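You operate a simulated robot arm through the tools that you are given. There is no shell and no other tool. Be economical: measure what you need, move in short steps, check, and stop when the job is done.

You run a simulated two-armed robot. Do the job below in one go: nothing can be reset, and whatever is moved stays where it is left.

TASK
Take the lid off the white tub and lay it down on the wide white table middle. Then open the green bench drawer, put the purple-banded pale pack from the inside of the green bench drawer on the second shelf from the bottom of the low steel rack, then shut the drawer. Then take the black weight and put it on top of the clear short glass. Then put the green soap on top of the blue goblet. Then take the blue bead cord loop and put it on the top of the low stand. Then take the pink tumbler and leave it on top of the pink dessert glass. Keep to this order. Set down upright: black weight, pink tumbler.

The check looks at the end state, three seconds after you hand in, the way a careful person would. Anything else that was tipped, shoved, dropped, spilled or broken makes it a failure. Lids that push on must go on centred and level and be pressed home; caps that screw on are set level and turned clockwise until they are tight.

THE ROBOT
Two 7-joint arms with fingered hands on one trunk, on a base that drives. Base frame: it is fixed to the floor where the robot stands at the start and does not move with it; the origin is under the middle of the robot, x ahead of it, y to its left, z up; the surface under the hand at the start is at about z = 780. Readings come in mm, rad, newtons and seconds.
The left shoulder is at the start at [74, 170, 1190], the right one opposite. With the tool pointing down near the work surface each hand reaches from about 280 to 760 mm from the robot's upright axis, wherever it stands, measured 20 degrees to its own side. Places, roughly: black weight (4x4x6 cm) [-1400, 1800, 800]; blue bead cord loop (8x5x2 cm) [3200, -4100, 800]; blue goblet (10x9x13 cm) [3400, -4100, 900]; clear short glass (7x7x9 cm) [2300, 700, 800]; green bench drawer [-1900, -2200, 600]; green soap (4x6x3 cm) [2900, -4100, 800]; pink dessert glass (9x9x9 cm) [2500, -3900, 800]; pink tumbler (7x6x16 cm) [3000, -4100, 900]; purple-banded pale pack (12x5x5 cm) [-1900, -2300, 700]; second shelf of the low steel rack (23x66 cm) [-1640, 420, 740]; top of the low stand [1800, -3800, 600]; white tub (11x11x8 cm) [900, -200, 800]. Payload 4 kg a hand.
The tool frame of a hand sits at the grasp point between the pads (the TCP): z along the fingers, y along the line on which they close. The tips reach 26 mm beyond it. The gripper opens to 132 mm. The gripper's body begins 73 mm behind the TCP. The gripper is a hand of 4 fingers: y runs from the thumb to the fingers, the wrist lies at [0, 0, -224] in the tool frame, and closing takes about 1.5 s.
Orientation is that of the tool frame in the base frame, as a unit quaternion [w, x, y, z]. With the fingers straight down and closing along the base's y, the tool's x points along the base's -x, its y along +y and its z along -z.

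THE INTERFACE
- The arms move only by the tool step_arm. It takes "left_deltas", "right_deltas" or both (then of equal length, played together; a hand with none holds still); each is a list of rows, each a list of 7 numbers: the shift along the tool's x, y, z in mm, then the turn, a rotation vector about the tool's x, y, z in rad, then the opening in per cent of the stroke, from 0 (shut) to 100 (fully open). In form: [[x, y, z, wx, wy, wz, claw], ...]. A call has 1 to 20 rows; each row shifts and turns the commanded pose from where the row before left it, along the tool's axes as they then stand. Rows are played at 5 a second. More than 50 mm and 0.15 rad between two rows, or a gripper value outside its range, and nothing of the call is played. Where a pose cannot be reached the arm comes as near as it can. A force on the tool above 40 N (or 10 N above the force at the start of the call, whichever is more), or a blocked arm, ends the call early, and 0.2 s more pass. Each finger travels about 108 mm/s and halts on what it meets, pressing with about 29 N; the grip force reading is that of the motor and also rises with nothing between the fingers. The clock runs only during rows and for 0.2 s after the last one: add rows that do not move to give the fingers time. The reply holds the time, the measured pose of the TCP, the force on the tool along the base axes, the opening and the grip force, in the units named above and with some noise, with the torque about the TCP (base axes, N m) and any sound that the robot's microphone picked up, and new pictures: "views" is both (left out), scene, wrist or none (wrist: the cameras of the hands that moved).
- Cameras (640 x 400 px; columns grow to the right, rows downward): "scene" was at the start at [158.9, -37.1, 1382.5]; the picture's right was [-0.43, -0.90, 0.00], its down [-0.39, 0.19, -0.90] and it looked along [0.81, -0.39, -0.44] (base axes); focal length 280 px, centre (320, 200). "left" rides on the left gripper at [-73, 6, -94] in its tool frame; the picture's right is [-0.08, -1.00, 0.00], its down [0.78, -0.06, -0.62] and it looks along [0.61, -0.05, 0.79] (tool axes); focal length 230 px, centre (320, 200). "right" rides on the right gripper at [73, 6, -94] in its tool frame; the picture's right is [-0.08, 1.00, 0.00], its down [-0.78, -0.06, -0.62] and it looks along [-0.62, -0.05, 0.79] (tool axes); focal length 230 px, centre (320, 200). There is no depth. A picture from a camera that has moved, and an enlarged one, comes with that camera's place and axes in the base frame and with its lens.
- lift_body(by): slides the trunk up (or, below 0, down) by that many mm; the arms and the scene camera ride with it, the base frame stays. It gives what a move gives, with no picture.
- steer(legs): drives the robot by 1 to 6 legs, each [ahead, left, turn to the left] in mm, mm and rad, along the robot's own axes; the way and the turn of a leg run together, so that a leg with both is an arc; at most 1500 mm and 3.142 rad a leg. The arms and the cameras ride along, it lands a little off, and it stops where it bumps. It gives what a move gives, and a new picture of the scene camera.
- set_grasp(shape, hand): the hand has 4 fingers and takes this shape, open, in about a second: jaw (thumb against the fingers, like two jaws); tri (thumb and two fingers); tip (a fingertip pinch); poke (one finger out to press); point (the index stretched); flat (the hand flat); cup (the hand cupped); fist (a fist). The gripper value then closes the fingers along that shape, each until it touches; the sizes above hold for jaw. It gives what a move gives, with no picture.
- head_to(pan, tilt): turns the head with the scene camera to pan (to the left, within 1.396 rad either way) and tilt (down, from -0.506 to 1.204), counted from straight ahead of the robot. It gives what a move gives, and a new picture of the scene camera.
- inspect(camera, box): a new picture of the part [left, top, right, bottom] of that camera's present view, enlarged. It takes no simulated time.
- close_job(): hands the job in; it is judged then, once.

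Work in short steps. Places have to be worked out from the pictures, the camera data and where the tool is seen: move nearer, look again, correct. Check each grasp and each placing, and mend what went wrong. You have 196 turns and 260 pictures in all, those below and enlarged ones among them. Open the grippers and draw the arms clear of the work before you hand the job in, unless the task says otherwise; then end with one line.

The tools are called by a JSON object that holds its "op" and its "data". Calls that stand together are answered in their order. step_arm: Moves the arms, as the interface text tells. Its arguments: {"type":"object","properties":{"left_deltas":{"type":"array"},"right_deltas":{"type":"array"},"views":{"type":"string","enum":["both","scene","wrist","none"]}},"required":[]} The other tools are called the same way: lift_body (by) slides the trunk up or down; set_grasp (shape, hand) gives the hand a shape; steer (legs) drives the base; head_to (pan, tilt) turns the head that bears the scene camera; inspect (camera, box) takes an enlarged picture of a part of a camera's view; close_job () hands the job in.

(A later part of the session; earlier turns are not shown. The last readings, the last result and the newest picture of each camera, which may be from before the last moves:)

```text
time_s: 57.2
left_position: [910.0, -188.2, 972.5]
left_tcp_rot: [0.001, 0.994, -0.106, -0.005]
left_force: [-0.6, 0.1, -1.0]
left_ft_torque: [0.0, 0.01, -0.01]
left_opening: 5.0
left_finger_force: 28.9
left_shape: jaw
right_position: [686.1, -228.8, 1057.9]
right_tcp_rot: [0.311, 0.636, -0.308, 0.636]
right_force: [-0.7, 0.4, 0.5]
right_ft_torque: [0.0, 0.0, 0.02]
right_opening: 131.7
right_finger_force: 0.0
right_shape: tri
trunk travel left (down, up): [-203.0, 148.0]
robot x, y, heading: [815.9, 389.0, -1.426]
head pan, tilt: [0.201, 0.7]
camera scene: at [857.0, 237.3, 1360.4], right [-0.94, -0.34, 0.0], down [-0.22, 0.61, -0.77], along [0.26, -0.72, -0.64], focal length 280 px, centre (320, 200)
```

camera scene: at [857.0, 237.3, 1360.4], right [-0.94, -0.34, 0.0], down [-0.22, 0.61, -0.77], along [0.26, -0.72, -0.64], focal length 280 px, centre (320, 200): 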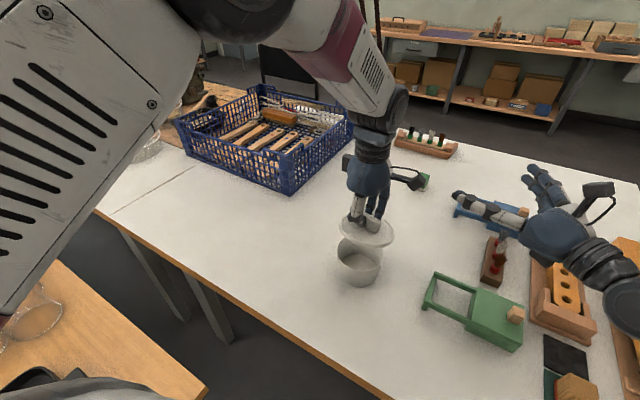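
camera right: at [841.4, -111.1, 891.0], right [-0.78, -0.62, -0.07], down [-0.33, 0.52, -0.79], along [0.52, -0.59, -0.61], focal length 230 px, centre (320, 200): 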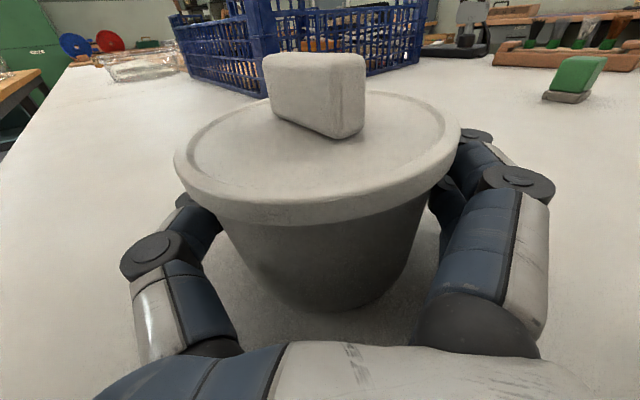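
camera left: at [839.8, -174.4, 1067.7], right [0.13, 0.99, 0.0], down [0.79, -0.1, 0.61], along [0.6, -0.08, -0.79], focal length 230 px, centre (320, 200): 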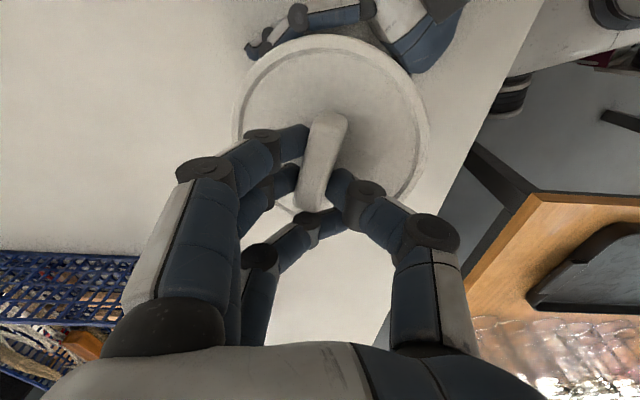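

Tub stands upright. Turn back to face the table squarely and move up to its edge, carrying the lid.

{"op": "steer", "data": {"legs": [[0, 0, -0.367], [70, 0, 0]]}}

```text
time_s: 59.3
left_position: [682.1, -252.5, 972.0]
left_tcp_rot: [0.001, 0.959, -0.284, -0.005]
left_force: [0.2, 0.2, -1.4]
left_ft_torque: [0.0, 0.0, 0.0]
left_opening: 4.8
left_finger_force: 29.0
left_shape: jaw
right_position: [460.3, -209.3, 1057.0]
right_tcp_rot: [0.42, 0.57, -0.418, 0.569]
right_force: [-0.2, 0.1, 0.4]
right_ft_torque: [-0.02, 0.01, -0.02]
right_opening: 131.8
right_finger_force: 0.0
right_shape: tri
trunk travel left (down, up): [-203.0, 148.0]
robot x, y, heading: [801.5, 323.3, -1.794]
head pan, tilt: [0.201, 0.7]
camera scene: at [784.6, 164.5, 1360.3], right [-1.0, 0.02, 0.0], down [0.01, 0.64, -0.76], along [-0.02, -0.76, -0.64], focal length 280 px, centre (320, 200)
```

scene: 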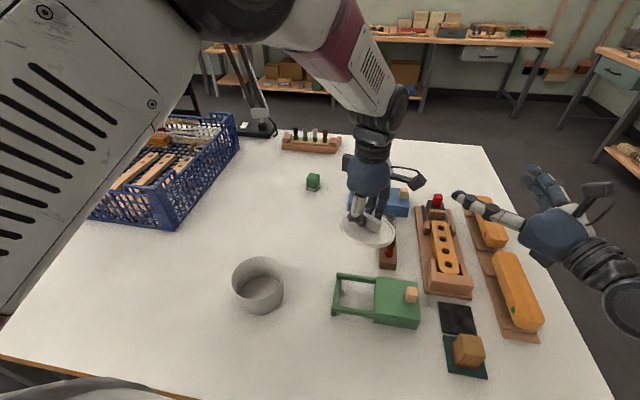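

Carry the lid over the free middle spot at about (872,-430), then lower partway.

{"op": "step_arm", "data": {"left_deltas": [[42.7, 7.6, 0, 0, 0, 0, 0], [42.7, 7.6, 0, 0, 0, 0, 0], [42.7, 7.6, 0, 0, 0, 0, 0], [42.7, 7.6, 0, 0, 0, 0, 0], [42.7, 7.6, 0, 0, 0, 0, 0], [42.7, 7.6, 0, 0, 0, 0, 0], [0, 0, 30, 0, 0, 0, 0], [0, 0, 30, 0, 0, 0, 0], [0, 0, 30, 0, 0, 0, 0], [0, 0, 20, 0, 0, 0, 0], [0, 0, 0, 0, 0, 0, 0]]}}

```text
time_s: 61.7
left_position: [873.1, -426.9, 858.8]
left_tcp_rot: [0.001, 0.959, -0.284, -0.006]
left_force: [-0.1, 0.0, -0.1]
left_ft_torque: [0.01, -0.04, 0.01]
left_opening: 5.1
left_finger_force: 28.8
left_shape: jaw
right_position: [460.8, -208.7, 1057.9]
right_tcp_rot: [0.421, 0.57, -0.418, 0.569]
right_force: [0.1, -0.5, -1.2]
right_ft_torque: [-0.02, 0.0, -0.01]
right_opening: 131.9
right_finger_force: 0.0
right_shape: tri
trunk travel left (down, up): [-203.0, 148.0]
robot x, y, heading: [802.1, 320.5, -1.792]
head pan, tilt: [0.201, 0.7]
camera scene: at [784.8, 165.9, 1360.5], right [-1.0, 0.02, 0.0], down [0.01, 0.64, -0.77], along [-0.02, -0.76, -0.64], focal length 280 px, centre (320, 200)
camera left: at [810.3, -392.1, 953.9], right [0.48, 0.88, 0.0], down [0.7, -0.38, 0.61], along [0.53, -0.29, -0.79], focal length 230 px, centre (320, 200)
```

scene: 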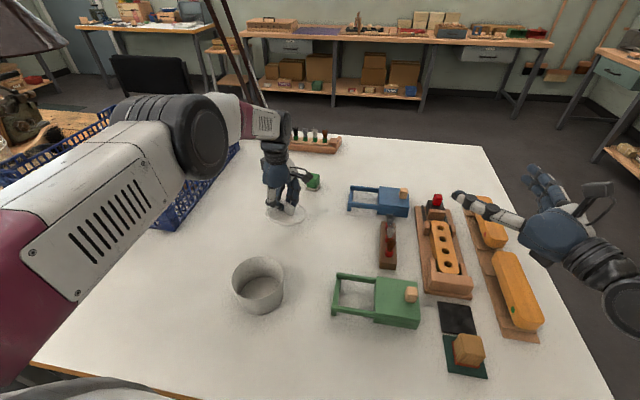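
left: 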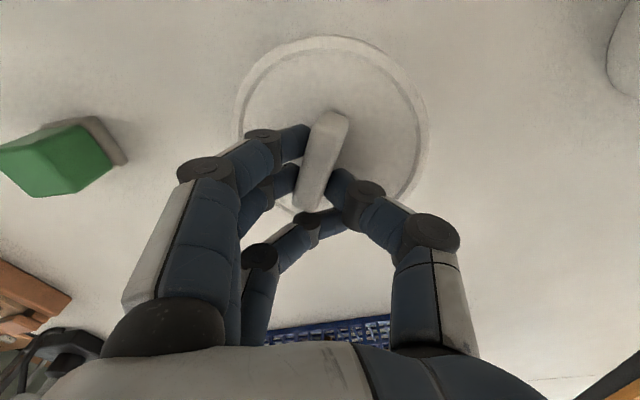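

Lower in small steps until the lid touches.

{"op": "step_arm", "data": {"left_deltas": [[0, 0, 8, 0, 0, 0, 0], [0, 0, 8, 0, 0, 0, 0], [0, 0, 6, 0, 0, 0, 0], [0, 0, 4, 0, 0, 0, 0], [0, 0, 3, 0, 0, 0, 0], [0, 0, 0, 0, 0, 0, 0]], "views": "wrist"}}

```text
time_s: 63.1
left_position: [871.5, -428.6, 831.2]
left_tcp_rot: [0.001, 0.959, -0.284, -0.005]
left_force: [0.5, -0.3, -0.2]
left_ft_torque: [-0.03, 0.0, 0.03]
left_opening: 5.0
left_finger_force: 29.0
left_shape: jaw
right_position: [460.0, -209.2, 1057.5]
right_tcp_rot: [0.421, 0.569, -0.419, 0.568]
right_force: [-0.3, -0.1, -1.2]
right_ft_torque: [-0.01, 0.01, -0.04]
right_opening: 131.9
right_finger_force: 0.0
right_shape: tri
trunk travel left (down, up): [-203.0, 148.0]
robot x, y, heading: [802.8, 317.3, -1.792]
head pan, tilt: [0.201, 0.7]
camera left: at [809.6, -393.0, 926.0], right [0.48, 0.88, 0.0], down [0.7, -0.38, 0.61], along [0.53, -0.29, -0.79], focal length 230 px, centre (320, 200)
```

left: 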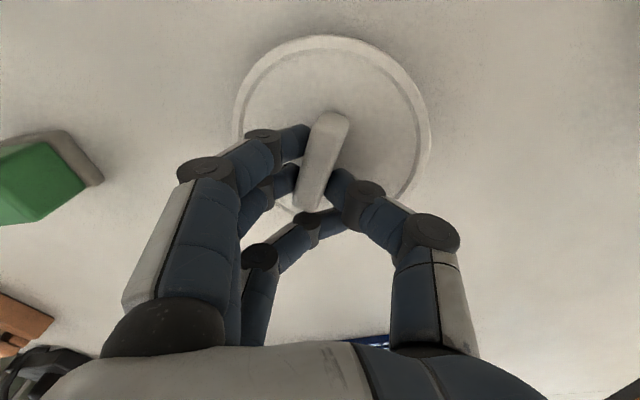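

Still no contact; lower further in 2–3 mm steps.

{"op": "step_arm", "data": {"left_deltas": [[0, 0, 3, 0, 0, 0, 0], [0, 0, 3, 0, 0, 0, 0], [0, 0, 3, 0, 0, 0, 0], [0, 0, 3, 0, 0, 0, 0], [0, 0, 2, 0, 0, 0, 0], [0, 0, 2, 0, 0, 0, 0], [0, 0, 0, 0, 0, 0, 0]], "views": "wrist"}}

```text
time_s: 64.7
left_position: [872.6, -430.1, 818.0]
left_tcp_rot: [0.002, 0.959, -0.283, -0.006]
left_force: [3.5, -1.2, 13.7]
left_ft_torque: [-0.15, 0.13, -0.03]
left_opening: 6.3
left_finger_force: 28.8
left_shape: jaw
right_position: [459.9, -208.2, 1059.5]
right_tcp_rot: [0.421, 0.57, -0.418, 0.569]
right_force: [-0.2, 0.3, 1.1]
right_ft_torque: [0.0, 0.01, -0.01]
right_opening: 132.2
right_finger_force: 0.1
right_shape: tri
trunk travel left (down, up): [-203.0, 148.0]
robot x, y, heading: [800.9, 321.4, -1.804]
head pan, tilt: [0.201, 0.7]
camera left: at [809.1, -393.3, 912.6], right [0.48, 0.88, -0.01], down [0.7, -0.37, 0.61], along [0.53, -0.3, -0.79], focal length 230 px, centre (320, 200)
```

left: 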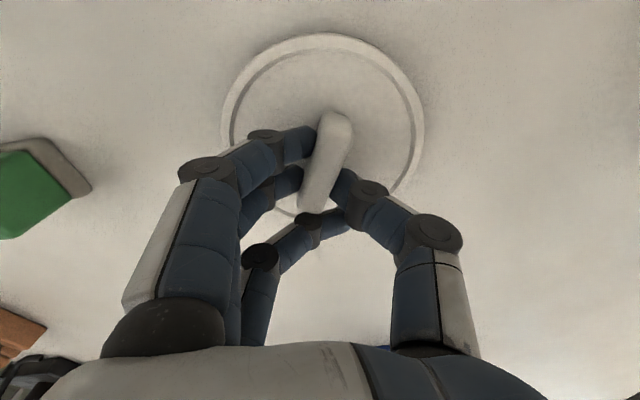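

Contact (14 N). Open and lift the left hand straight up.

{"op": "step_arm", "data": {"left_deltas": [[0, 0, -2, 0, 0, 0, 15], [0, 0, 0, 0, 0, 0, 35], [0, 0, 0, 0, 0, 0, 60], [0, 0, 0, 0, 0, 0, 60], [0, 0, -20, 0, 0, 0, 60], [0, 0, -40, 0, 0, 0, 60], [0, 0, -40, 0, 0, 0, 60], [0, 0, -40, 0, 0, 0, 60], [0, 0, -40, 0, 0, 0, 60], [0, 0, -40, 0, 0, 0, 60]]}}

```text
time_s: 66.9
left_position: [873.1, -428.7, 1039.0]
left_tcp_rot: [0.0, 0.959, -0.284, -0.005]
left_force: [0.3, 0.2, -0.7]
left_ft_torque: [-0.01, 0.01, 0.02]
left_opening: 78.7
left_finger_force: 0.0
left_shape: jaw
right_position: [459.6, -207.7, 1057.2]
right_tcp_rot: [0.42, 0.57, -0.418, 0.569]
right_force: [-0.1, -0.6, 0.3]
right_ft_torque: [-0.03, 0.01, -0.01]
right_opening: 131.8
right_finger_force: 0.0
right_shape: tri
trunk travel left (down, up): [-203.0, 148.0]
robot x, y, heading: [802.6, 323.0, -1.795]
head pan, tilt: [0.201, 0.7]
camera scene: at [784.8, 166.2, 1360.5], right [-1.0, 0.02, 0.0], down [0.01, 0.64, -0.77], along [-0.02, -0.77, -0.64], focal length 280 px, centre (320, 200)
camera left: at [810.1, -393.4, 1133.0], right [0.48, 0.88, 0.0], down [0.7, -0.38, 0.61], along [0.53, -0.29, -0.79], focal length 230 px, centre (320, 200)
```

scene: 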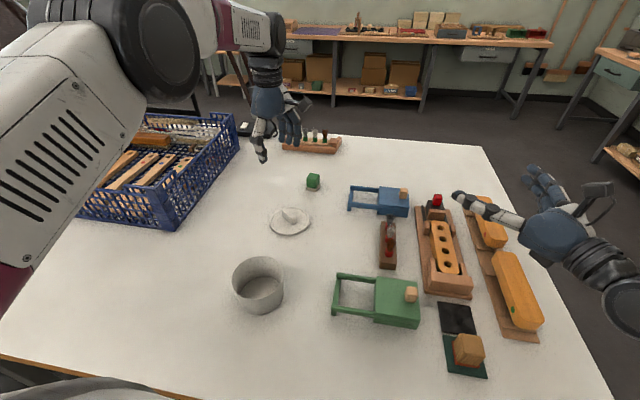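
left: 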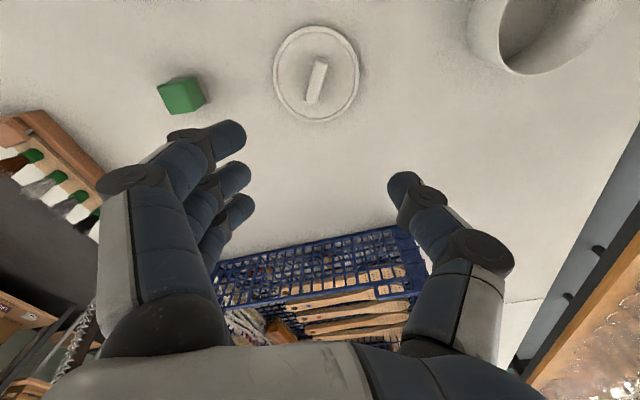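

Lid rests flat near the table's middle; tub open and upright. Now fold both hands to a compact travelling pose.

{"op": "step_arm", "data": {"left_deltas": [[0, 0, 0, 0, 0, -0.148, 60], [0, 0, 0, 0, 0, -0.148, 60], [0, 0, 0, 0, 0, -0.148, 60], [0, 0, 0, 0, 0, -0.148, 60], [0, 0, 0, 0, 0, -0.148, 60], [0, 0, 0, 0, 0, -0.148, 60], [0, 0, 0, 0, 0, -0.148, 60], [0, 0, 0, 0, 0, -0.148, 60], [0, 0, 0, 0, 0, -0.148, 60], [0, 0, 0, 0, 0, -0.148, 60], [0, 0, 0, 0, 0, -0.148, 60], [0, 0, 0, 0, 0, -0.148, 60], [0, 0, 0, 0, 0, -0.148, 60], [45, 0, 0, 0, 0, 0, 60], [45, 0, -10, 0, 0, 0, 60], [45, 0, -10, 0, 0, 0, 60], [45, 0, -10, 0, 0, 0, 60], [45, 0, -10, 0, 0, 0, 60], [45, 0, 0, 0, 0, 0, 60], [0, 0, 0, 0, 0, 0, 60]], "right_deltas": [[0, 0, 0, 0.1496, 0, 0, 100], [0, 0, 0, 0.1496, 0, 0, 100], [0, 0, 0, 0.1496, 0, 0, 100], [0, 0, 0, 0.1496, 0, 0, 100], [0, 0, 0, 0.1496, 0, 0, 100], [0, 0, 0, 0.1496, 0, 0, 100], [0, 0, 0, 0.1496, 0, 0, 100], [0, 0, 0, 0.0863, -0.0863, -0.0863, 100], [0, 0, 0, 0.0863, -0.0863, -0.0863, 100], [0, 0, 0, 0.0863, -0.0863, -0.0863, 100], [0, 0, 0, 0.0863, -0.0863, -0.0863, 100], [0, 0, 0, 0.0863, -0.0863, -0.0863, 100], [0, 0, 0, 0.0863, -0.0863, -0.0863, 100], [0, 0, 0, 0.0863, -0.0863, -0.0863, 100], [0, 0, 0, 0.0863, -0.0863, -0.0863, 100], [0, 0, 0, 0.0863, -0.0863, -0.0863, 100], [0, 0, 0, 0.0863, -0.0863, -0.0863, 100], [0, 0, 0, 0.0863, -0.0863, -0.0863, 100], [0, 0, 0, 0.0863, -0.0863, -0.0863, 100], [0, 0, 0, 0.0863, -0.0863, -0.0863, 100]], "views": "none"}}

{"op": "set_grasp", "data": {"hand": "right", "shape": "jaw"}}

{"op": "step_arm", "data": {"right_deltas": [[0, 0, 0, 0.0863, -0.0863, -0.0863, 100], [0, 0, -20, 0, 0, 0, 100], [0, 0, -20, 0, 0, 0, 100], [0, 0, 0, 0, 0, 0, 100]], "views": "scene"}}

```text
time_s: 71.1
left_position: [933.8, -166.8, 1077.8]
left_tcp_rot: [-0.005, 0.781, 0.625, -0.004]
left_force: [0.5, -0.2, -0.2]
left_ft_torque: [0.03, 0.04, -0.01]
left_opening: 78.7
left_finger_force: 0.2
left_shape: jaw
right_position: [461.0, -208.8, 1057.6]
right_tcp_rot: [0.007, 0.806, 0.589, 0.059]
right_force: [0.6, 0.5, -0.6]
right_ft_torque: [0.0, -0.02, -0.01]
right_opening: 131.7
right_finger_force: 0.0
right_shape: tri
trunk travel left (down, up): [-203.0, 148.0]
robot x, y, heading: [799.0, 322.3, -1.79]
head pan, tilt: [0.201, 0.7]
```

```text
time_s: 72.0
left_position: [932.6, -167.4, 1076.7]
left_tcp_rot: [-0.004, 0.781, 0.625, -0.003]
left_force: [-0.4, 1.0, 0.0]
left_ft_torque: [-0.01, 0.0, -0.03]
left_opening: 78.6
left_finger_force: 0.0
left_shape: jaw
right_position: [460.2, -208.9, 1057.5]
right_tcp_rot: [0.007, 0.807, 0.588, 0.061]
right_force: [-0.1, 0.4, 0.7]
right_ft_torque: [0.02, 0.01, 0.03]
right_opening: 132.0
right_finger_force: 0.0
right_shape: jaw
trunk travel left (down, up): [-203.0, 148.0]
robot x, y, heading: [802.2, 321.3, -1.793]
head pan, tilt: [0.201, 0.7]
```

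```text
time_s: 73.0
left_position: [933.8, -166.6, 1076.4]
left_tcp_rot: [-0.004, 0.781, 0.625, -0.004]
left_force: [-0.8, -0.1, 1.0]
left_ft_torque: [-0.01, 0.0, -0.02]
left_opening: 78.5
left_finger_force: 0.0
left_shape: jaw
right_position: [460.7, -209.5, 1096.9]
right_tcp_rot: [0.001, 0.782, 0.623, -0.001]
right_force: [-0.3, -0.4, -0.7]
right_ft_torque: [0.02, -0.02, 0.0]
right_opening: 131.7
right_finger_force: 0.1
right_shape: jaw
trunk travel left (down, up): [-203.0, 148.0]
robot x, y, heading: [805.1, 321.2, -1.797]
head pan, tilt: [0.201, 0.7]
camera scene: at [784.5, 165.4, 1360.4], right [-1.0, 0.02, 0.0], down [0.01, 0.64, -0.76], along [-0.02, -0.76, -0.64], focal length 280 px, centre (320, 200)
```

scene: 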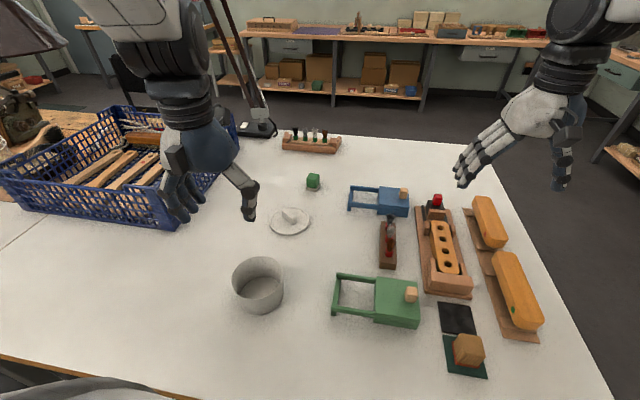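

Back out from the table and strafe right, then look toward the green bench side.

{"op": "steer", "data": {"legs": [[-200, 0, 0], [0, -1000, 0], [0, 0, -0.5]]}}

{"op": "head_to", "data": {"pan": -0.2, "tilt": 0.3}}

```text
time_s: 84.6
left_position: [-230.5, 234.3, 1077.0]
left_tcp_rot: [-0.005, 0.909, 0.416, -0.003]
left_force: [0.2, 0.4, -0.6]
left_ft_torque: [-0.02, 0.03, 0.01]
left_opening: 78.8
left_finger_force: 0.0
left_shape: jaw
right_position: [-667.2, 419.7, 1098.0]
right_tcp_rot: [0.001, 0.91, 0.415, 0.0]
right_force: [-0.2, 0.4, -0.1]
right_ft_torque: [0.04, 0.0, 0.01]
right_opening: 131.8
right_finger_force: 0.0
right_shape: jaw
trunk travel left (down, up): [-203.0, 148.0]
robot x, y, heading: [-115.2, 721.1, -2.281]
head pan, tilt: [0.201, 0.7]
camera scene: at [-205.5, 598.7, 1360.5], right [-0.87, 0.49, 0.0], down [0.32, 0.56, -0.77], along [-0.38, -0.67, -0.64], focal length 280 px, centre (320, 200)
```

scene: 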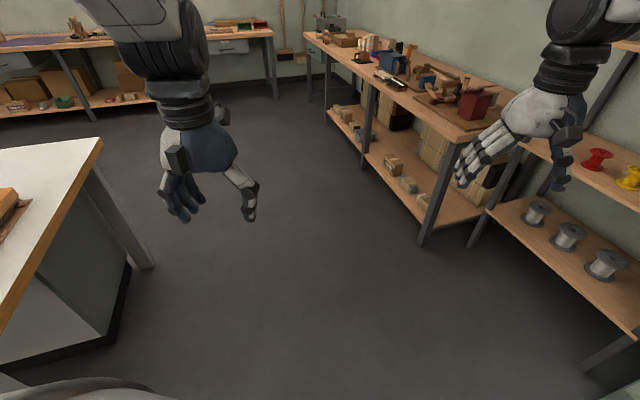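

```text
time_s: 85.4
left_position: [-229.8, 235.5, 1077.5]
left_tcp_rot: [-0.005, 0.909, 0.417, -0.002]
left_force: [-0.8, 0.5, -0.5]
left_ft_torque: [-0.03, -0.03, 0.01]
left_opening: 78.9
left_finger_force: 0.0
left_shape: jaw
right_position: [-667.1, 419.3, 1098.2]
right_tcp_rot: [0.0, 0.91, 0.415, -0.001]
right_force: [0.7, 0.3, 0.8]
right_ft_torque: [0.04, -0.01, 0.03]
right_opening: 131.7
right_finger_force: 0.1
right_shape: jaw
trunk travel left (down, up): [-203.0, 148.0]
robot x, y, heading: [-117.4, 723.1, -2.287]
head pan, tilt: [-0.201, 0.3]
camera scene: at [-237.5, 615.4, 1396.5], right [-0.61, 0.79, 0.0], down [0.23, 0.18, -0.95], along [-0.76, -0.58, -0.3], focal length 280 px, centre (320, 200)
```

scene: 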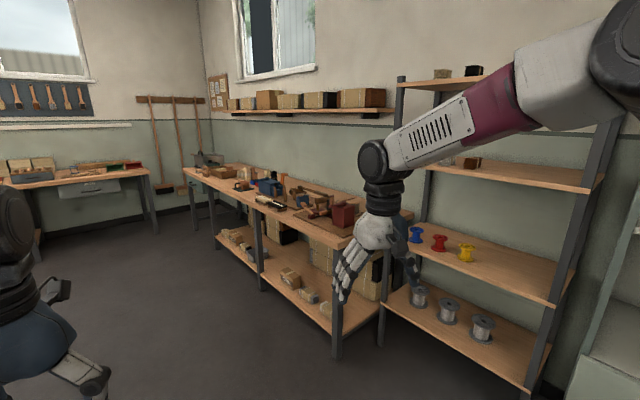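

The rack with coloured spools is the low steel rack (second shelf z≈740). Zoom where the green bench drawer should be.

{"op": "inspect", "data": {"camera": "scene", "box": [140, 120, 340, 270]}}

{"op": "inspect", "data": {"camera": "scene", "box": [380, 150, 640, 400]}}

```text
2.67 times, centred on (240, 195) of scene
camera zoom: at [-237.5, 615.4, 1396.5], right [-0.61, 0.79, 0.0], down [0.23, 0.18, -0.95], along [-0.76, -0.58, -0.3], focal length 746 px, centre (533, 213)
```

zoom: 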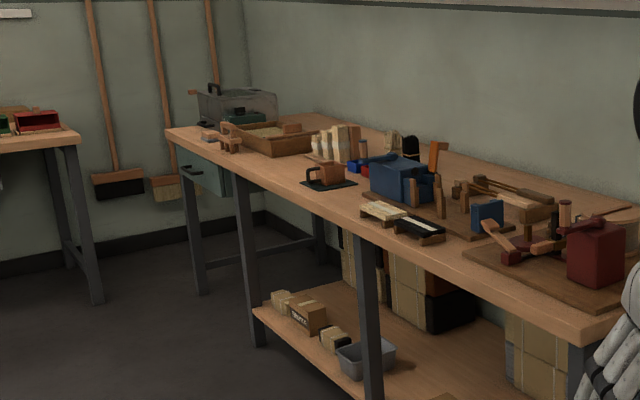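

```text
1.60 times, centred on (510, 275) of scene
camera zoom: at [-237.5, 615.4, 1396.5], right [-0.61, 0.79, 0.0], down [0.23, 0.18, -0.95], along [-0.76, -0.58, -0.3], focal length 448 px, centre (16, 80)
```

zoom: 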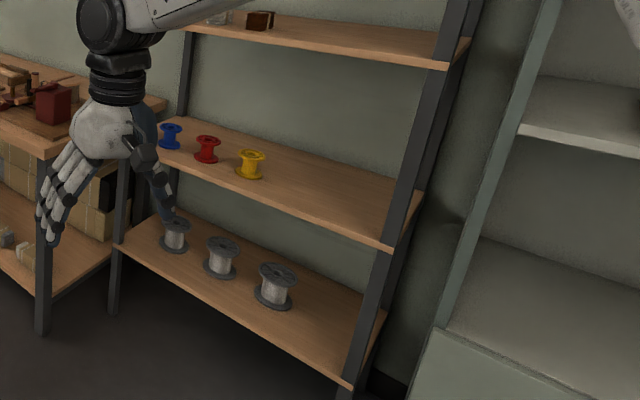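

Teal drawer sits at the far end of this bench. Drive there along the free aisle, then face the bench.

{"op": "steer", "data": {"legs": [[0, 0, 0.465], [1500, 0, 0], [1500, 0, 0], [170, 0, 0], [0, 0, -1.543]]}}

{"op": "head_to", "data": {"pan": 0.0, "tilt": 0.5}}

```text
time_s: 106.1
left_position: [-1411.9, -2471.4, 1075.4]
left_tcp_rot: [-0.005, 0.992, -0.124, 0.001]
left_force: [0.8, -0.4, 0.2]
left_ft_torque: [0.03, -0.03, -0.04]
left_opening: 78.8
left_finger_force: 0.1
left_shape: jaw
right_position: [-1442.4, -1996.8, 1098.9]
right_tcp_rot: [-0.001, 0.992, -0.125, -0.001]
right_force: [0.0, 0.1, 0.7]
right_ft_torque: [-0.02, 0.01, -0.02]
right_opening: 131.9
right_finger_force: 0.1
right_shape: jaw
trunk travel left (down, up): [-203.0, 148.0]
robot x, y, heading: [-924.0, -2352.5, 2.898]
head pan, tilt: [-0.201, 0.3]
camera scene: at [-1076.2, -2290.4, 1396.6], right [0.43, 0.9, 0.0], down [0.27, -0.13, -0.96], along [-0.86, 0.41, -0.3], focal length 280 px, centre (320, 200)
```

scene: 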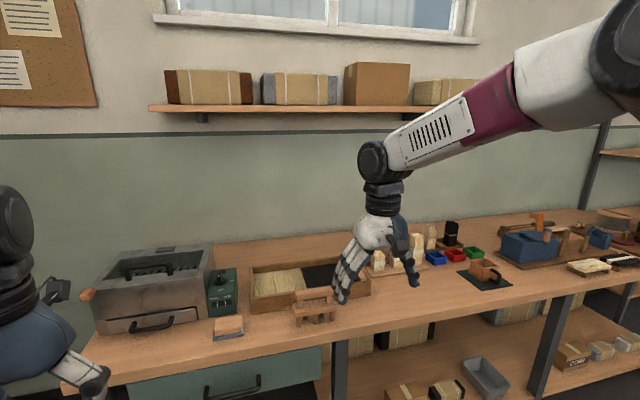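

```text
time_s: 106.9
left_position: [-1413.1, -2470.3, 1077.5]
left_tcp_rot: [-0.006, 0.992, -0.124, 0.001]
left_force: [0.1, -0.3, -0.3]
left_ft_torque: [0.01, 0.0, 0.0]
left_opening: 78.9
left_finger_force: 0.0
left_shape: jaw
right_position: [-1443.1, -1997.8, 1098.1]
right_tcp_rot: [-0.001, 0.992, -0.124, -0.001]
right_force: [0.3, 1.0, 0.0]
right_ft_torque: [0.03, -0.01, -0.01]
right_opening: 132.2
right_finger_force: 0.0
right_shape: jaw
trunk travel left (down, up): [-203.0, 148.0]
robot x, y, heading: [-919.2, -2353.4, 2.895]
head pan, tilt: [0.0, 0.499]
camera scene: at [-1080.3, -2308.7, 1378.2], right [0.25, 0.97, 0.0], down [0.46, -0.12, -0.88], along [-0.85, 0.22, -0.48], focal length 280 px, centre (320, 200)
```

scene: 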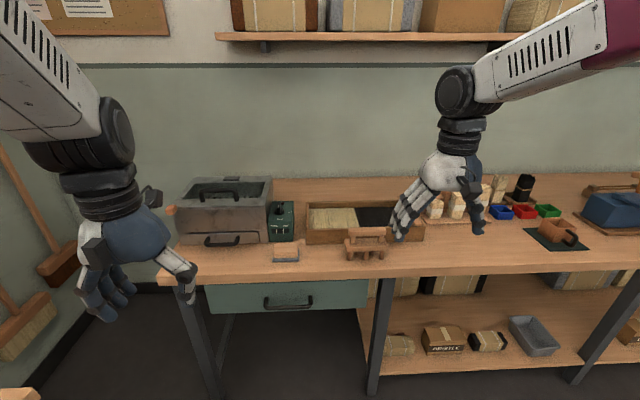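

The drawer with its bow handle is in view. Zoom to see the handle.

{"op": "inspect", "data": {"camera": "scene", "box": [190, 250, 390, 375]}}

```text
3.20 times, centred on (290, 312) of scene
camera zoom: at [-1080.3, -2308.7, 1378.2], right [0.25, 0.97, 0.0], down [0.46, -0.12, -0.88], along [-0.85, 0.22, -0.48], focal length 896 px, centre (416, -160)
```

zoom: 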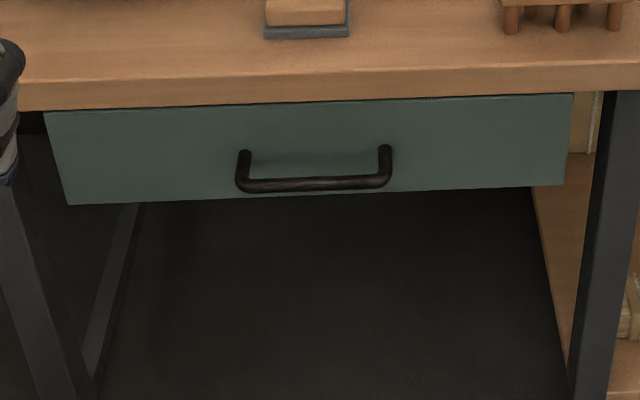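

Bar estimated near (-1700,-2252,655). Lower the trunk, then turn the left hand to point forward (20° down) with vertical closing, and approach to ~110 mm before the bar.

{"op": "lift_body", "data": {"by": -195}}

{"op": "step_arm", "data": {"left_deltas": [[0, 0, 0, -0.073, -0.073, 0.1041, 60], [0, 0, 0, -0.073, -0.073, 0.1041, 60], [0, 0, 0, -0.073, -0.073, 0.1041, 60], [0, 0, 0, -0.073, -0.073, 0.1041, 60], [0, 0, 0, -0.073, -0.073, 0.1041, 60], [0, 0, 0, -0.073, -0.073, 0.1041, 60], [0, 0, 0, -0.073, -0.073, 0.1041, 60], [0, 0, 0, -0.073, -0.073, 0.1041, 60], [0, 0, 0, -0.073, -0.073, 0.1041, 60], [0, 0, 0, -0.073, -0.073, 0.1041, 60], [0, 0, 0, -0.073, -0.073, 0.1041, 60], [0, 0, 0, -0.073, -0.073, 0.1041, 60], [0, 0, 0, -0.073, -0.073, 0.1041, 60], [-20.1, -14.3, 38.8, 0, 0, 0, 60], [-20.1, -14.3, 38.8, 0, 0, 0, 60], [-20.1, -14.3, 38.8, 0, 0, 0, 60], [-20.1, -14.3, 38.8, 0, 0, 0, 60], [-20.1, -14.3, 38.8, 0, 0, 0, 60], [-20.1, -14.3, 38.8, 0, 0, 0, 60], [0, 0, 0, 0, 0, 0, 60]]}}

```text
time_s: 109.0
left_position: [-1429.8, -2470.0, 711.6]
left_tcp_rot: [-0.006, 0.962, -0.095, 0.255]
left_force: [0.3, 0.1, -0.9]
left_ft_torque: [-0.01, 0.0, 0.0]
left_opening: 78.6
left_finger_force: 0.1
left_shape: jaw
right_position: [-1442.6, -1996.8, 904.4]
right_tcp_rot: [0.0, 0.992, -0.125, -0.002]
right_force: [-0.6, 0.4, -0.2]
right_ft_torque: [0.03, 0.03, 0.01]
right_opening: 132.2
right_finger_force: 0.0
right_shape: jaw
trunk travel left (down, up): [-8.0, 343.0]
robot x, y, heading: [-926.5, -2353.0, 2.896]
head pan, tilt: [0.0, 0.499]
```

```text
time_s: 113.4
left_position: [-1686.6, -2502.0, 493.5]
left_tcp_rot: [-0.202, -0.64, 0.696, 0.255]
left_force: [0.6, 0.0, 0.3]
left_ft_torque: [0.01, 0.01, -0.04]
left_opening: 78.8
left_finger_force: 0.1
left_shape: jaw
left hand out of reach, approached as far as the arm can: row 1, 2, 3, 4, 5, 6, 8, 9, 10, 11, 12, 13, 14, 15, 16, 17, 18, 19
right_position: [-1443.6, -1997.1, 903.2]
right_tcp_rot: [0.0, 0.992, -0.124, -0.001]
right_force: [-0.7, 0.5, 0.0]
right_ft_torque: [-0.02, 0.0, -0.03]
right_opening: 132.1
right_finger_force: 0.1
right_shape: jaw
trunk travel left (down, up): [-8.0, 343.0]
robot x, y, heading: [-923.3, -2357.7, 2.895]
head pan, tilt: [0.0, 0.499]
stopped in row 20 (left hand): the arm was blocked; the commanded pose is now the measured one
camera scene: at [-1263.9, -2262.5, 1156.2], right [0.25, 0.97, 0.0], down [0.46, -0.12, -0.88], along [-0.85, 0.22, -0.48], focal length 280 px, centre (320, 200)
camera left: at [-1626.1, -2437.8, 574.7], right [0.79, 0.03, -0.61], down [0.34, -0.84, 0.41], along [-0.5, -0.54, -0.68], focal length 230 px, centre (320, 200)
```

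scene: 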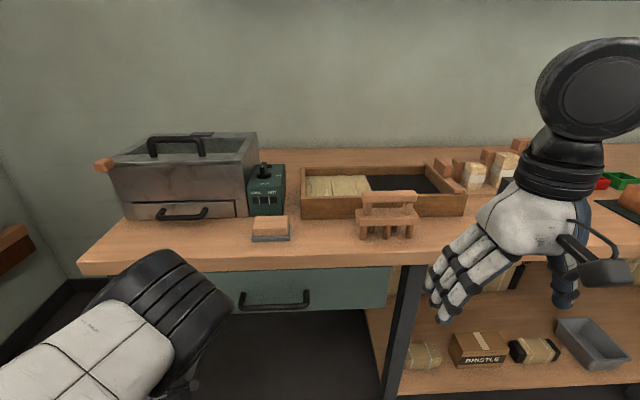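
left: 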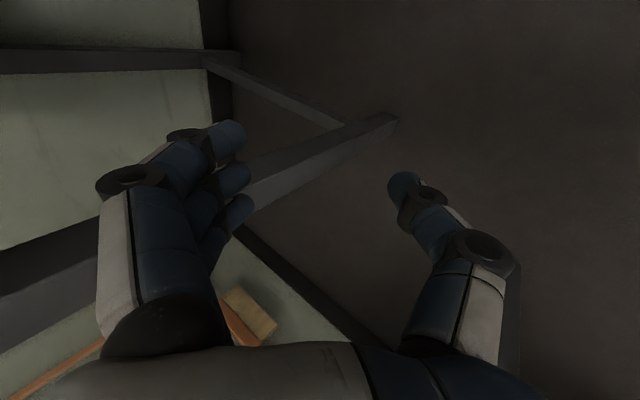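

The trunk leans forward when lowered, which spoiled the left arm's posture; it's now low beside the bench leg. Pull it straight back away from the bench.

{"op": "step_arm", "data": {"left_deltas": [[6, -32, -25, 0, 0, 0, 60], [6, -32, -25, 0, 0, 0, 60], [6, -32, -25, 0, 0, 0, 60], [6, -32, -25, 0, 0, 0, 60], [0, 0, 0, 0, 0, 0, 60]]}}

```text
time_s: 114.8
left_position: [-1578.4, -2598.5, 546.8]
left_tcp_rot: [-0.206, -0.662, 0.677, 0.245]
left_force: [0.3, 0.3, -0.1]
left_ft_torque: [0.0, 0.0, 0.01]
left_opening: 78.9
left_finger_force: 0.0
left_shape: jaw
left hand out of reach, approached as far as the arm can: row 1, 2, 3, 4
right_position: [-1441.8, -1997.3, 903.2]
right_tcp_rot: [-0.001, 0.992, -0.124, -0.001]
right_force: [-0.2, 0.1, 0.5]
right_ft_torque: [-0.01, 0.03, -0.03]
right_opening: 131.8
right_finger_force: 0.0
right_shape: jaw
trunk travel left (down, up): [-8.0, 343.0]
robot x, y, heading: [-922.2, -2350.2, 2.892]
head pan, tilt: [0.0, 0.499]
stopped in row 5 (left hand): the arm was blocked; the commanded pose is now the measured one
camera scene: at [-1263.8, -2262.4, 1156.2], right [0.25, 0.97, 0.0], down [0.46, -0.12, -0.88], along [-0.85, 0.22, -0.48], focal length 280 px, centre (320, 200)
camera left: at [-1522.7, -2531.7, 628.0], right [0.8, 0.07, -0.6], down [0.39, -0.82, 0.42], along [-0.46, -0.57, -0.68], focal length 230 px, centre (320, 200)
```

scene: 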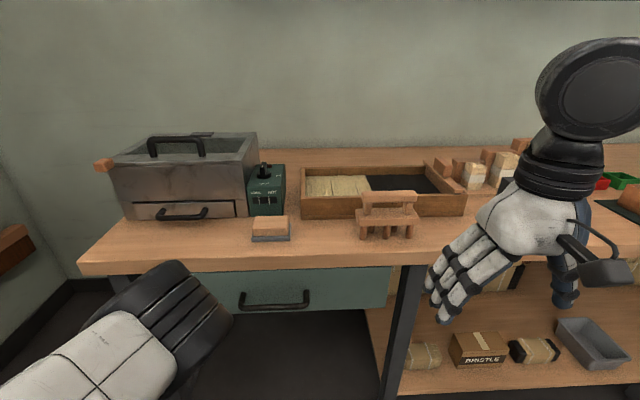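
left: 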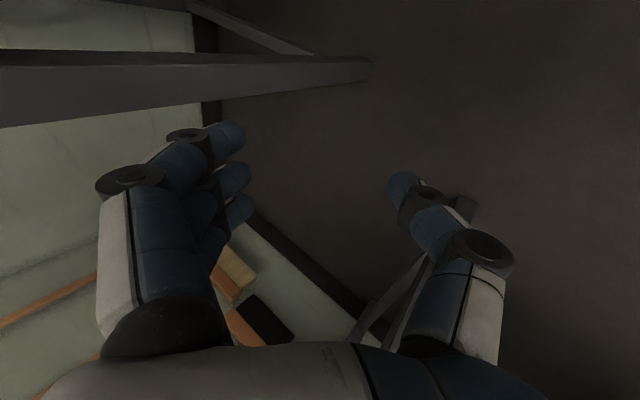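

Hand is clear of the leg. Drive the base back 250 mm to get room, then untangle the arm.

{"op": "steer", "data": {"legs": [[-250, 0, 0]]}}

{"op": "lift_body", "data": {"by": 195}}

```text
time_s: 116.6
left_position: [-1331.1, -2661.2, 546.9]
left_tcp_rot: [-0.206, -0.662, 0.677, 0.247]
left_force: [-0.4, -0.5, 0.7]
left_ft_torque: [-0.02, -0.01, -0.03]
left_opening: 78.7
left_finger_force: 0.0
left_shape: jaw
right_position: [-1197.3, -2059.4, 902.3]
right_tcp_rot: [0.0, 0.992, -0.126, -0.002]
right_force: [0.7, -0.5, 0.5]
right_ft_torque: [0.03, 0.03, 0.03]
right_opening: 132.0
right_finger_force: 0.1
right_shape: jaw
trunk travel left (down, up): [-8.0, 343.0]
robot x, y, heading: [-674.7, -2413.5, 2.893]
head pan, tilt: [0.0, 0.499]
camera scene: at [-1016.8, -2324.7, 1156.3], right [0.25, 0.97, 0.0], down [0.46, -0.12, -0.88], along [-0.85, 0.22, -0.48], focal length 280 px, centre (320, 200)
```

scene: 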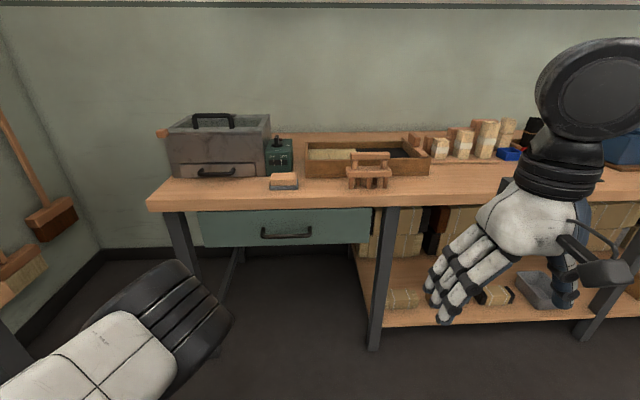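

```text
time_s: 118.8
left_position: [-1331.3, -2661.1, 740.3]
left_tcp_rot: [-0.205, -0.663, 0.677, 0.246]
left_force: [0.5, -0.6, -0.3]
left_ft_torque: [0.01, 0.02, 0.0]
left_opening: 78.7
left_finger_force: 0.0
left_shape: jaw
right_position: [-1197.2, -2058.8, 1096.8]
right_tcp_rot: [0.0, 0.992, -0.126, 0.0]
right_force: [-0.7, 0.1, -0.8]
right_ft_torque: [0.05, -0.01, 0.0]
right_opening: 132.2
right_finger_force: 0.0
right_shape: jaw
trunk travel left (down, up): [-203.0, 148.0]
robot x, y, heading: [-678.2, -2412.0, 2.894]
head pan, tilt: [0.0, 0.499]
```

The high trunk keeps the poses. Restore the left hand to forward-pointing, 20° down, and centre it in front of the robot.

{"op": "step_arm", "data": {"left_deltas": [[0, 0, 0, -0.14, 0, 0, 60], [0, 0, 0, -0.14, 0, 0, 60], [0, 0, 0, -0.14, 0, 0, 60], [0, 0, 0, -0.14, 0, 0, 60], [0, 0, 0, 0, -0.138, 0.05, 60], [-40, 1.6, -4, 0, 0, 0, 60], [-40, 1.6, -4, 0, 0, 0, 60], [-40, 1.6, -4, 0, 0, 0, 60], [-40, 1.6, -4, 0, 0, 0, 60], [-40, 1.6, -4, 0, 0, 0, 60], [-40, 1.6, -4, 0, 0, 0, 60], [-40, 1.6, -4, 0, 0, 0, 60], [0, 0, 0, 0, 0, 0, 60]]}}

```text
time_s: 121.8
left_position: [-1342.2, -2480.8, 829.3]
left_tcp_rot: [-0.179, -0.649, 0.674, 0.305]
left_force: [-0.1, -0.2, -0.2]
left_ft_torque: [0.03, 0.0, 0.02]
left_opening: 78.9
left_finger_force: 0.1
left_shape: jaw
left hand out of reach, approached as far as the arm can: row 1, 2, 3, 4, 9, 10, 11, 12
right_position: [-1196.5, -2059.5, 1098.3]
right_tcp_rot: [-0.001, 0.992, -0.126, -0.001]
right_force: [-0.8, 0.0, 0.3]
right_ft_torque: [-0.03, 0.01, -0.03]
right_opening: 131.9
right_finger_force: 0.0
right_shape: jaw
trunk travel left (down, up): [-203.0, 148.0]
robot x, y, heading: [-674.9, -2414.5, 2.892]
head pan, tilt: [0.0, 0.499]
stopped in row 13 (left hand): the arm was blocked; the commanded pose is now the measured one
camera scene: at [-833.8, -2371.4, 1378.2], right [0.25, 0.97, 0.0], down [0.46, -0.12, -0.88], along [-0.85, 0.22, -0.48], focal length 280 px, centre (320, 200)
camera left: at [-1279.3, -2426.3, 915.3], right [0.77, 0.1, -0.63], down [0.36, -0.88, 0.3], along [-0.52, -0.46, -0.72], focal length 230 px, centre (320, 200)
```

scene: 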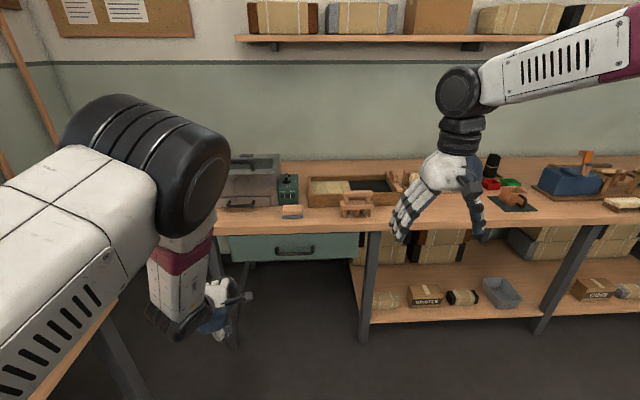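
left: 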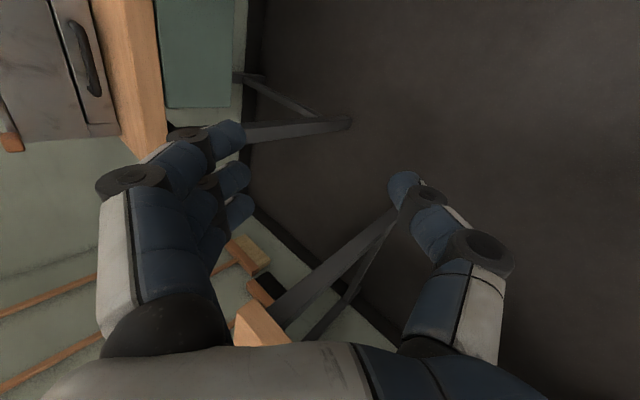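

That posture doesn't suit the left arm. I return the left hand to pointing down and raised; the right hand will be used via the forward-pointing route that worked before.

{"op": "step_arm", "data": {"left_deltas": [[0, 20, -25, 0, 0, 0, 60], [0, 20, -25, 0.144, 0, 0, 60], [0, 20, -25, 0.144, 0, 0, 60], [0, 15, -30, 0.144, 0, 0, 60], [0, 10, -35, 0.144, 0, 0, 60], [0, 0, -40, 0.144, 0, 0, 60], [0, 0, -40, 0, 0, 0, 60], [0, 0, 0, 0, 0, 0, 60]], "views": "scene"}}

```text
time_s: 123.6
left_position: [-1343.9, -2513.9, 1069.4]
left_tcp_rot: [0.06, -0.668, 0.741, 0.046]
left_force: [-0.2, 0.1, 0.9]
left_ft_torque: [0.03, 0.0, 0.01]
left_opening: 79.2
left_finger_force: 0.1
left_shape: jaw
left hand out of reach, approached as far as the arm can: row 3
right_position: [-1197.3, -2059.6, 1098.1]
right_tcp_rot: [0.001, 0.992, -0.125, -0.001]
right_force: [-0.1, 0.4, 0.7]
right_ft_torque: [-0.01, -0.01, -0.01]
right_opening: 131.8
right_finger_force: 0.1
right_shape: jaw
trunk travel left (down, up): [-203.0, 148.0]
robot x, y, heading: [-678.3, -2413.9, 2.892]
head pan, tilt: [0.0, 0.499]
camera scene: at [-834.6, -2370.6, 1377.9], right [0.25, 0.97, 0.0], down [0.46, -0.12, -0.88], along [-0.85, 0.22, -0.48], focal length 280 px, centre (320, 200)
```

scene: 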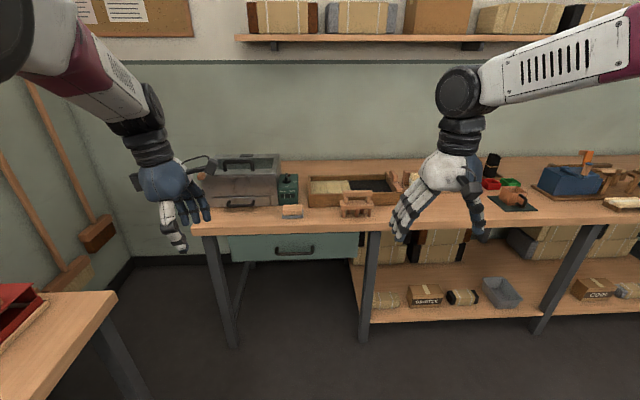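

Now turn the right hand: first to horizontal pointing left, then to forward.

{"op": "step_arm", "data": {"right_deltas": [[0, 0, 0, -0.0863, 0.0863, 0.0863, 60], [0, 0, 0, -0.0863, 0.0863, 0.0863, 60], [0, 0, 0, -0.0863, 0.0863, 0.0863, 60], [0, 0, 0, -0.0863, 0.0863, 0.0863, 60], [0, 0, 0, -0.0863, 0.0863, 0.0863, 60], [0, 0, 0, -0.0863, 0.0863, 0.0863, 60], [0, 0, 0, -0.0863, 0.0863, 0.0863, 60], [0, 0, 0, -0.0863, 0.0863, 0.0863, 60], [0, 0, 0, -0.0863, 0.0863, 0.0863, 60], [0, 0, 0, -0.0863, 0.0863, 0.0863, 60], [0, 0, 0, -0.0863, 0.0863, 0.0863, 60], [0, 0, 0, -0.0863, 0.0863, 0.0863, 60], [0, 0, 0, -0.0863, 0.0863, 0.0863, 60], [0, 0, 0, -0.0863, 0.0863, 0.0863, 60], [0, 0, 0, -0.14, 0, 0, 60], [0, 0, 0, -0.14, 0, 0, 60], [0, 0, 0, -0.14, 0, 0, 60], [0, 0, 0, -0.14, 0, 0, 60], [0, 0, 0, -0.14, 0, 0, 60], [0, 0, 0, -0.14, 0, 0, 60]], "views": "none"}}

{"op": "step_arm", "data": {"right_deltas": [[0, 0, 0, -0.14, 0, 0, 60], [0, 0, 0, 0, 0, 0.143, 60], [0, 0, 0, 0, 0, 0.143, 60], [0, 0, 0, 0, 0, 0.143, 60], [0, 0, 0, 0, 0, 0.143, 60], [0, 0, 0, 0, 0, 0.143, 60], [0, 0, 0, 0, 0, 0.143, 60], [0, 0, 0, 0, 0, 0.143, 60], [0, 0, 0, 0, 0, 0.143, 60], [0, 0, 0, 0, 0, 0.143, 60], [0, 0, 0, 0, 0, 0.143, 60], [0, 0, 0, 0, 0, 0.141, 60], [0, 0, 0, 0, 0, 0, 60]]}}

```text
time_s: 127.8
left_position: [-1344.5, -2513.9, 1068.7]
left_tcp_rot: [0.06, -0.667, 0.741, 0.048]
left_force: [0.8, 0.3, 0.6]
left_ft_torque: [0.03, 0.01, 0.01]
left_opening: 79.0
left_finger_force: 0.0
left_shape: jaw
right_position: [-1196.3, -2060.5, 1096.5]
right_tcp_rot: [-0.686, -0.17, 0.687, -0.167]
right_force: [-0.5, 0.0, -0.1]
right_ft_torque: [-0.01, -0.01, -0.01]
right_opening: 79.7
right_finger_force: 0.1
right_shape: jaw
trunk travel left (down, up): [-203.0, 148.0]
robot x, y, heading: [-677.1, -2415.2, 2.889]
head pan, tilt: [0.0, 0.499]
```

```text
time_s: 130.6
left_position: [-1344.9, -2513.0, 1069.3]
left_tcp_rot: [0.059, -0.668, 0.741, 0.047]
left_force: [-0.3, -0.6, -0.1]
left_ft_torque: [0.0, 0.01, 0.0]
left_opening: 79.1
left_finger_force: 0.0
left_shape: jaw
right_position: [-1196.8, -2059.2, 1098.3]
right_tcp_rot: [-0.41, 0.406, 0.578, -0.577]
right_force: [-0.2, -0.7, -0.2]
right_ft_torque: [0.01, -0.01, -0.01]
right_opening: 79.6
right_finger_force: 0.1
right_shape: jaw
trunk travel left (down, up): [-203.0, 148.0]
robot x, y, heading: [-674.9, -2415.3, 2.892]
head pan, tilt: [0.0, 0.499]
camera scene: at [-833.8, -2371.2, 1378.2], right [0.25, 0.97, 0.0], down [0.46, -0.12, -0.88], along [-0.85, 0.22, -0.48], focal length 280 px, centre (320, 200)
camera right: at [-1132.4, -1959.0, 1092.8], right [0.02, -0.07, -1.0], down [0.84, -0.53, 0.06], along [-0.54, -0.84, 0.05], focal length 230 px, centre (320, 200)
```

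scene: 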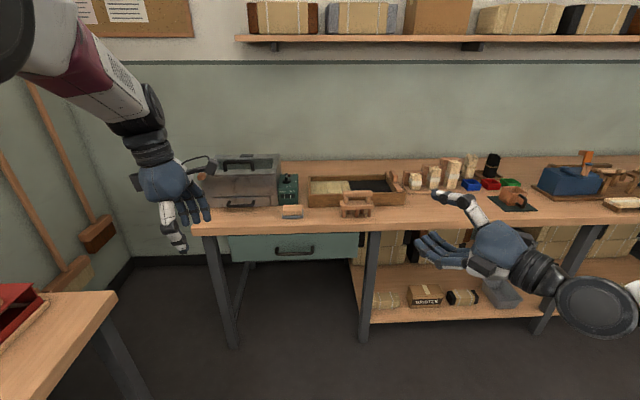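
right: 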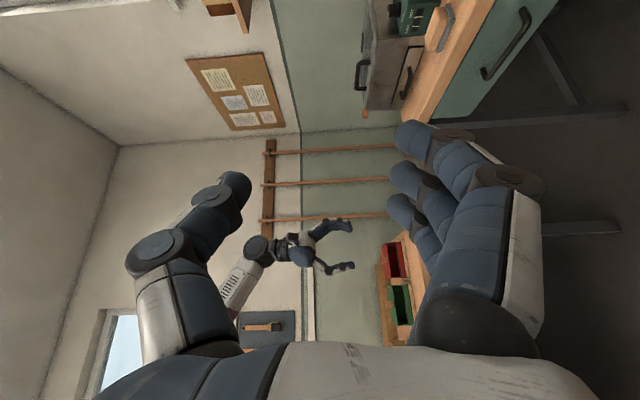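

Right hand now points forward with the thumb on top. Drive to put the handle ≈780 ahead, 20 left, and lower the trunk by 100.

{"op": "steer", "data": {"legs": [[247, 68, 0]]}}

{"op": "lift_body", "data": {"by": -100}}

```text
time_s: 132.4
left_position: [-1596.5, -2516.3, 1068.8]
left_tcp_rot: [0.06, -0.667, 0.741, 0.046]
left_force: [-0.2, -0.4, 0.0]
left_ft_torque: [0.0, -0.01, -0.02]
left_opening: 79.1
left_finger_force: 0.0
left_shape: jaw
right_position: [-1448.9, -2063.2, 1097.8]
right_tcp_rot: [-0.409, 0.407, 0.578, -0.577]
right_force: [0.1, 0.1, -1.0]
right_ft_torque: [0.0, -0.01, 0.02]
right_opening: 79.7
right_finger_force: 0.0
right_shape: jaw
trunk travel left (down, up): [-203.0, 148.0]
robot x, y, heading: [-928.1, -2419.7, 2.887]
head pan, tilt: [0.0, 0.499]
camera scene: at [-1086.8, -2375.9, 1378.1], right [0.25, 0.97, 0.0], down [0.46, -0.12, -0.88], along [-0.85, 0.22, -0.48], focal length 280 px, centre (320, 200)
```

scene: 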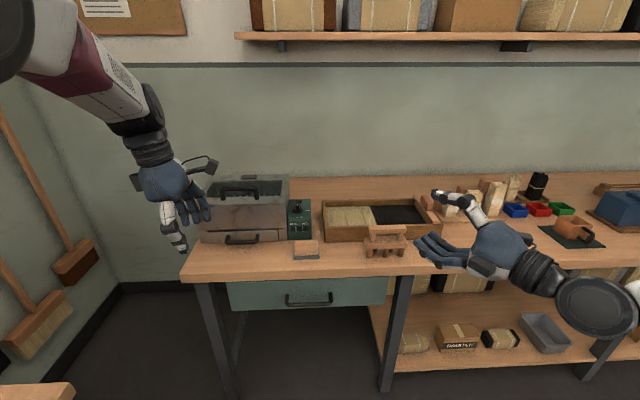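

```text
time_s: 133.7
left_position: [-1595.7, -2516.8, 971.6]
left_tcp_rot: [0.06, -0.666, 0.742, 0.048]
left_force: [-0.6, -0.5, 0.2]
left_ft_torque: [-0.01, 0.06, 0.02]
left_opening: 78.9
left_finger_force: 0.1
left_shape: jaw
right_position: [-1446.7, -2063.7, 1002.0]
right_tcp_rot: [-0.411, 0.406, 0.578, -0.576]
right_force: [0.7, -1.0, 0.7]
right_ft_torque: [0.0, -0.04, -0.01]
right_opening: 79.7
right_finger_force: 0.1
right_shape: jaw
trunk travel left (down, up): [-103.0, 248.0]
robot x, y, heading: [-927.8, -2417.5, 2.892]
head pan, tilt: [0.0, 0.499]
```

Lower the right hand to ~120 mm before the bar.

{"op": "step_arm", "data": {"right_deltas": [[0, 0, 0, 0, 0.115, 0, 60], [0, 0, 0, 0, 0.115, 0, 60], [-17.9, 34.7, 15.7, 0, 0, 0, 60], [-17.9, 34.7, 15.7, 0, 0, 0, 60], [-17.9, 34.7, 15.7, 0, 0, 0, 60], [-17.9, 34.7, 15.7, 0, 0, 0, 60], [-17.9, 34.7, 15.7, 0, 0, 0, 60], [-17.9, 34.7, 15.7, 0, 0, 0, 60], [-17.9, 34.7, 15.7, 0, 0, 0, 60], [-17.9, 34.7, 15.7, 0, 0, 0, 60], [-17.9, 34.7, 15.7, 0, 0, 0, 60], [0, 0, 0, 0, 0, 0, 60]]}}

```text
time_s: 136.3
left_position: [-1596.4, -2516.8, 969.9]
left_tcp_rot: [0.06, -0.666, 0.742, 0.047]
left_force: [0.6, 0.2, -0.6]
left_ft_torque: [-0.01, 0.02, 0.0]
left_opening: 79.3
left_finger_force: 0.1
left_shape: jaw
right_position: [-1570.0, -2240.4, 684.0]
right_tcp_rot: [-0.473, 0.471, 0.527, -0.526]
right_force: [0.1, -0.1, -0.6]
right_ft_torque: [0.01, 0.02, -0.02]
right_opening: 79.3
right_finger_force: 0.1
right_shape: jaw
trunk travel left (down, up): [-103.0, 248.0]
robot x, y, heading: [-930.1, -2419.5, 2.892]
head pan, tilt: [0.0, 0.499]
camera scene: at [-1173.1, -2353.4, 1270.5], right [0.25, 0.97, 0.0], down [0.46, -0.12, -0.88], along [-0.85, 0.22, -0.48], focal length 280 px, centre (320, 200)
camera right: at [-1485.0, -2157.6, 678.4], right [0.01, -0.07, -1.0], down [0.7, -0.71, 0.06], along [-0.71, -0.7, 0.05], focal length 230 px, centre (320, 200)
```

scene: 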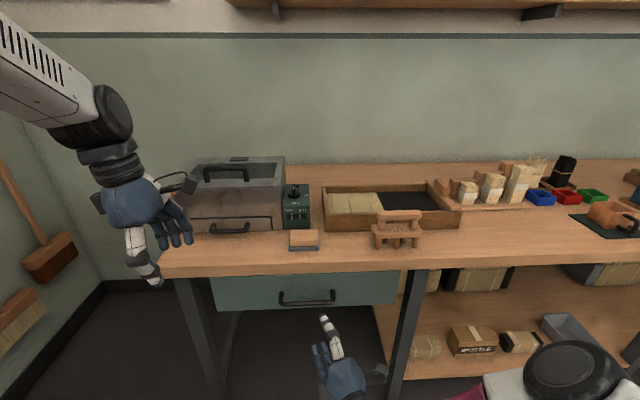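
right: 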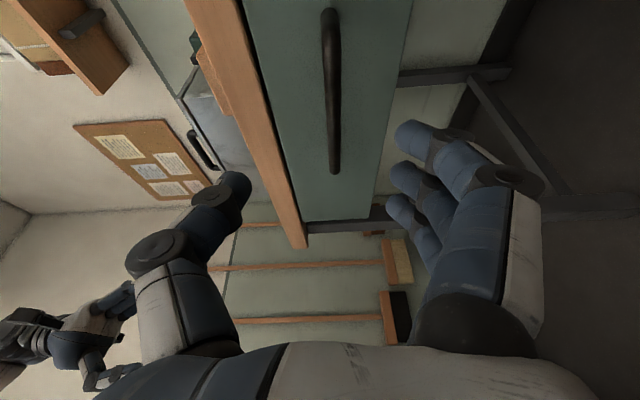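

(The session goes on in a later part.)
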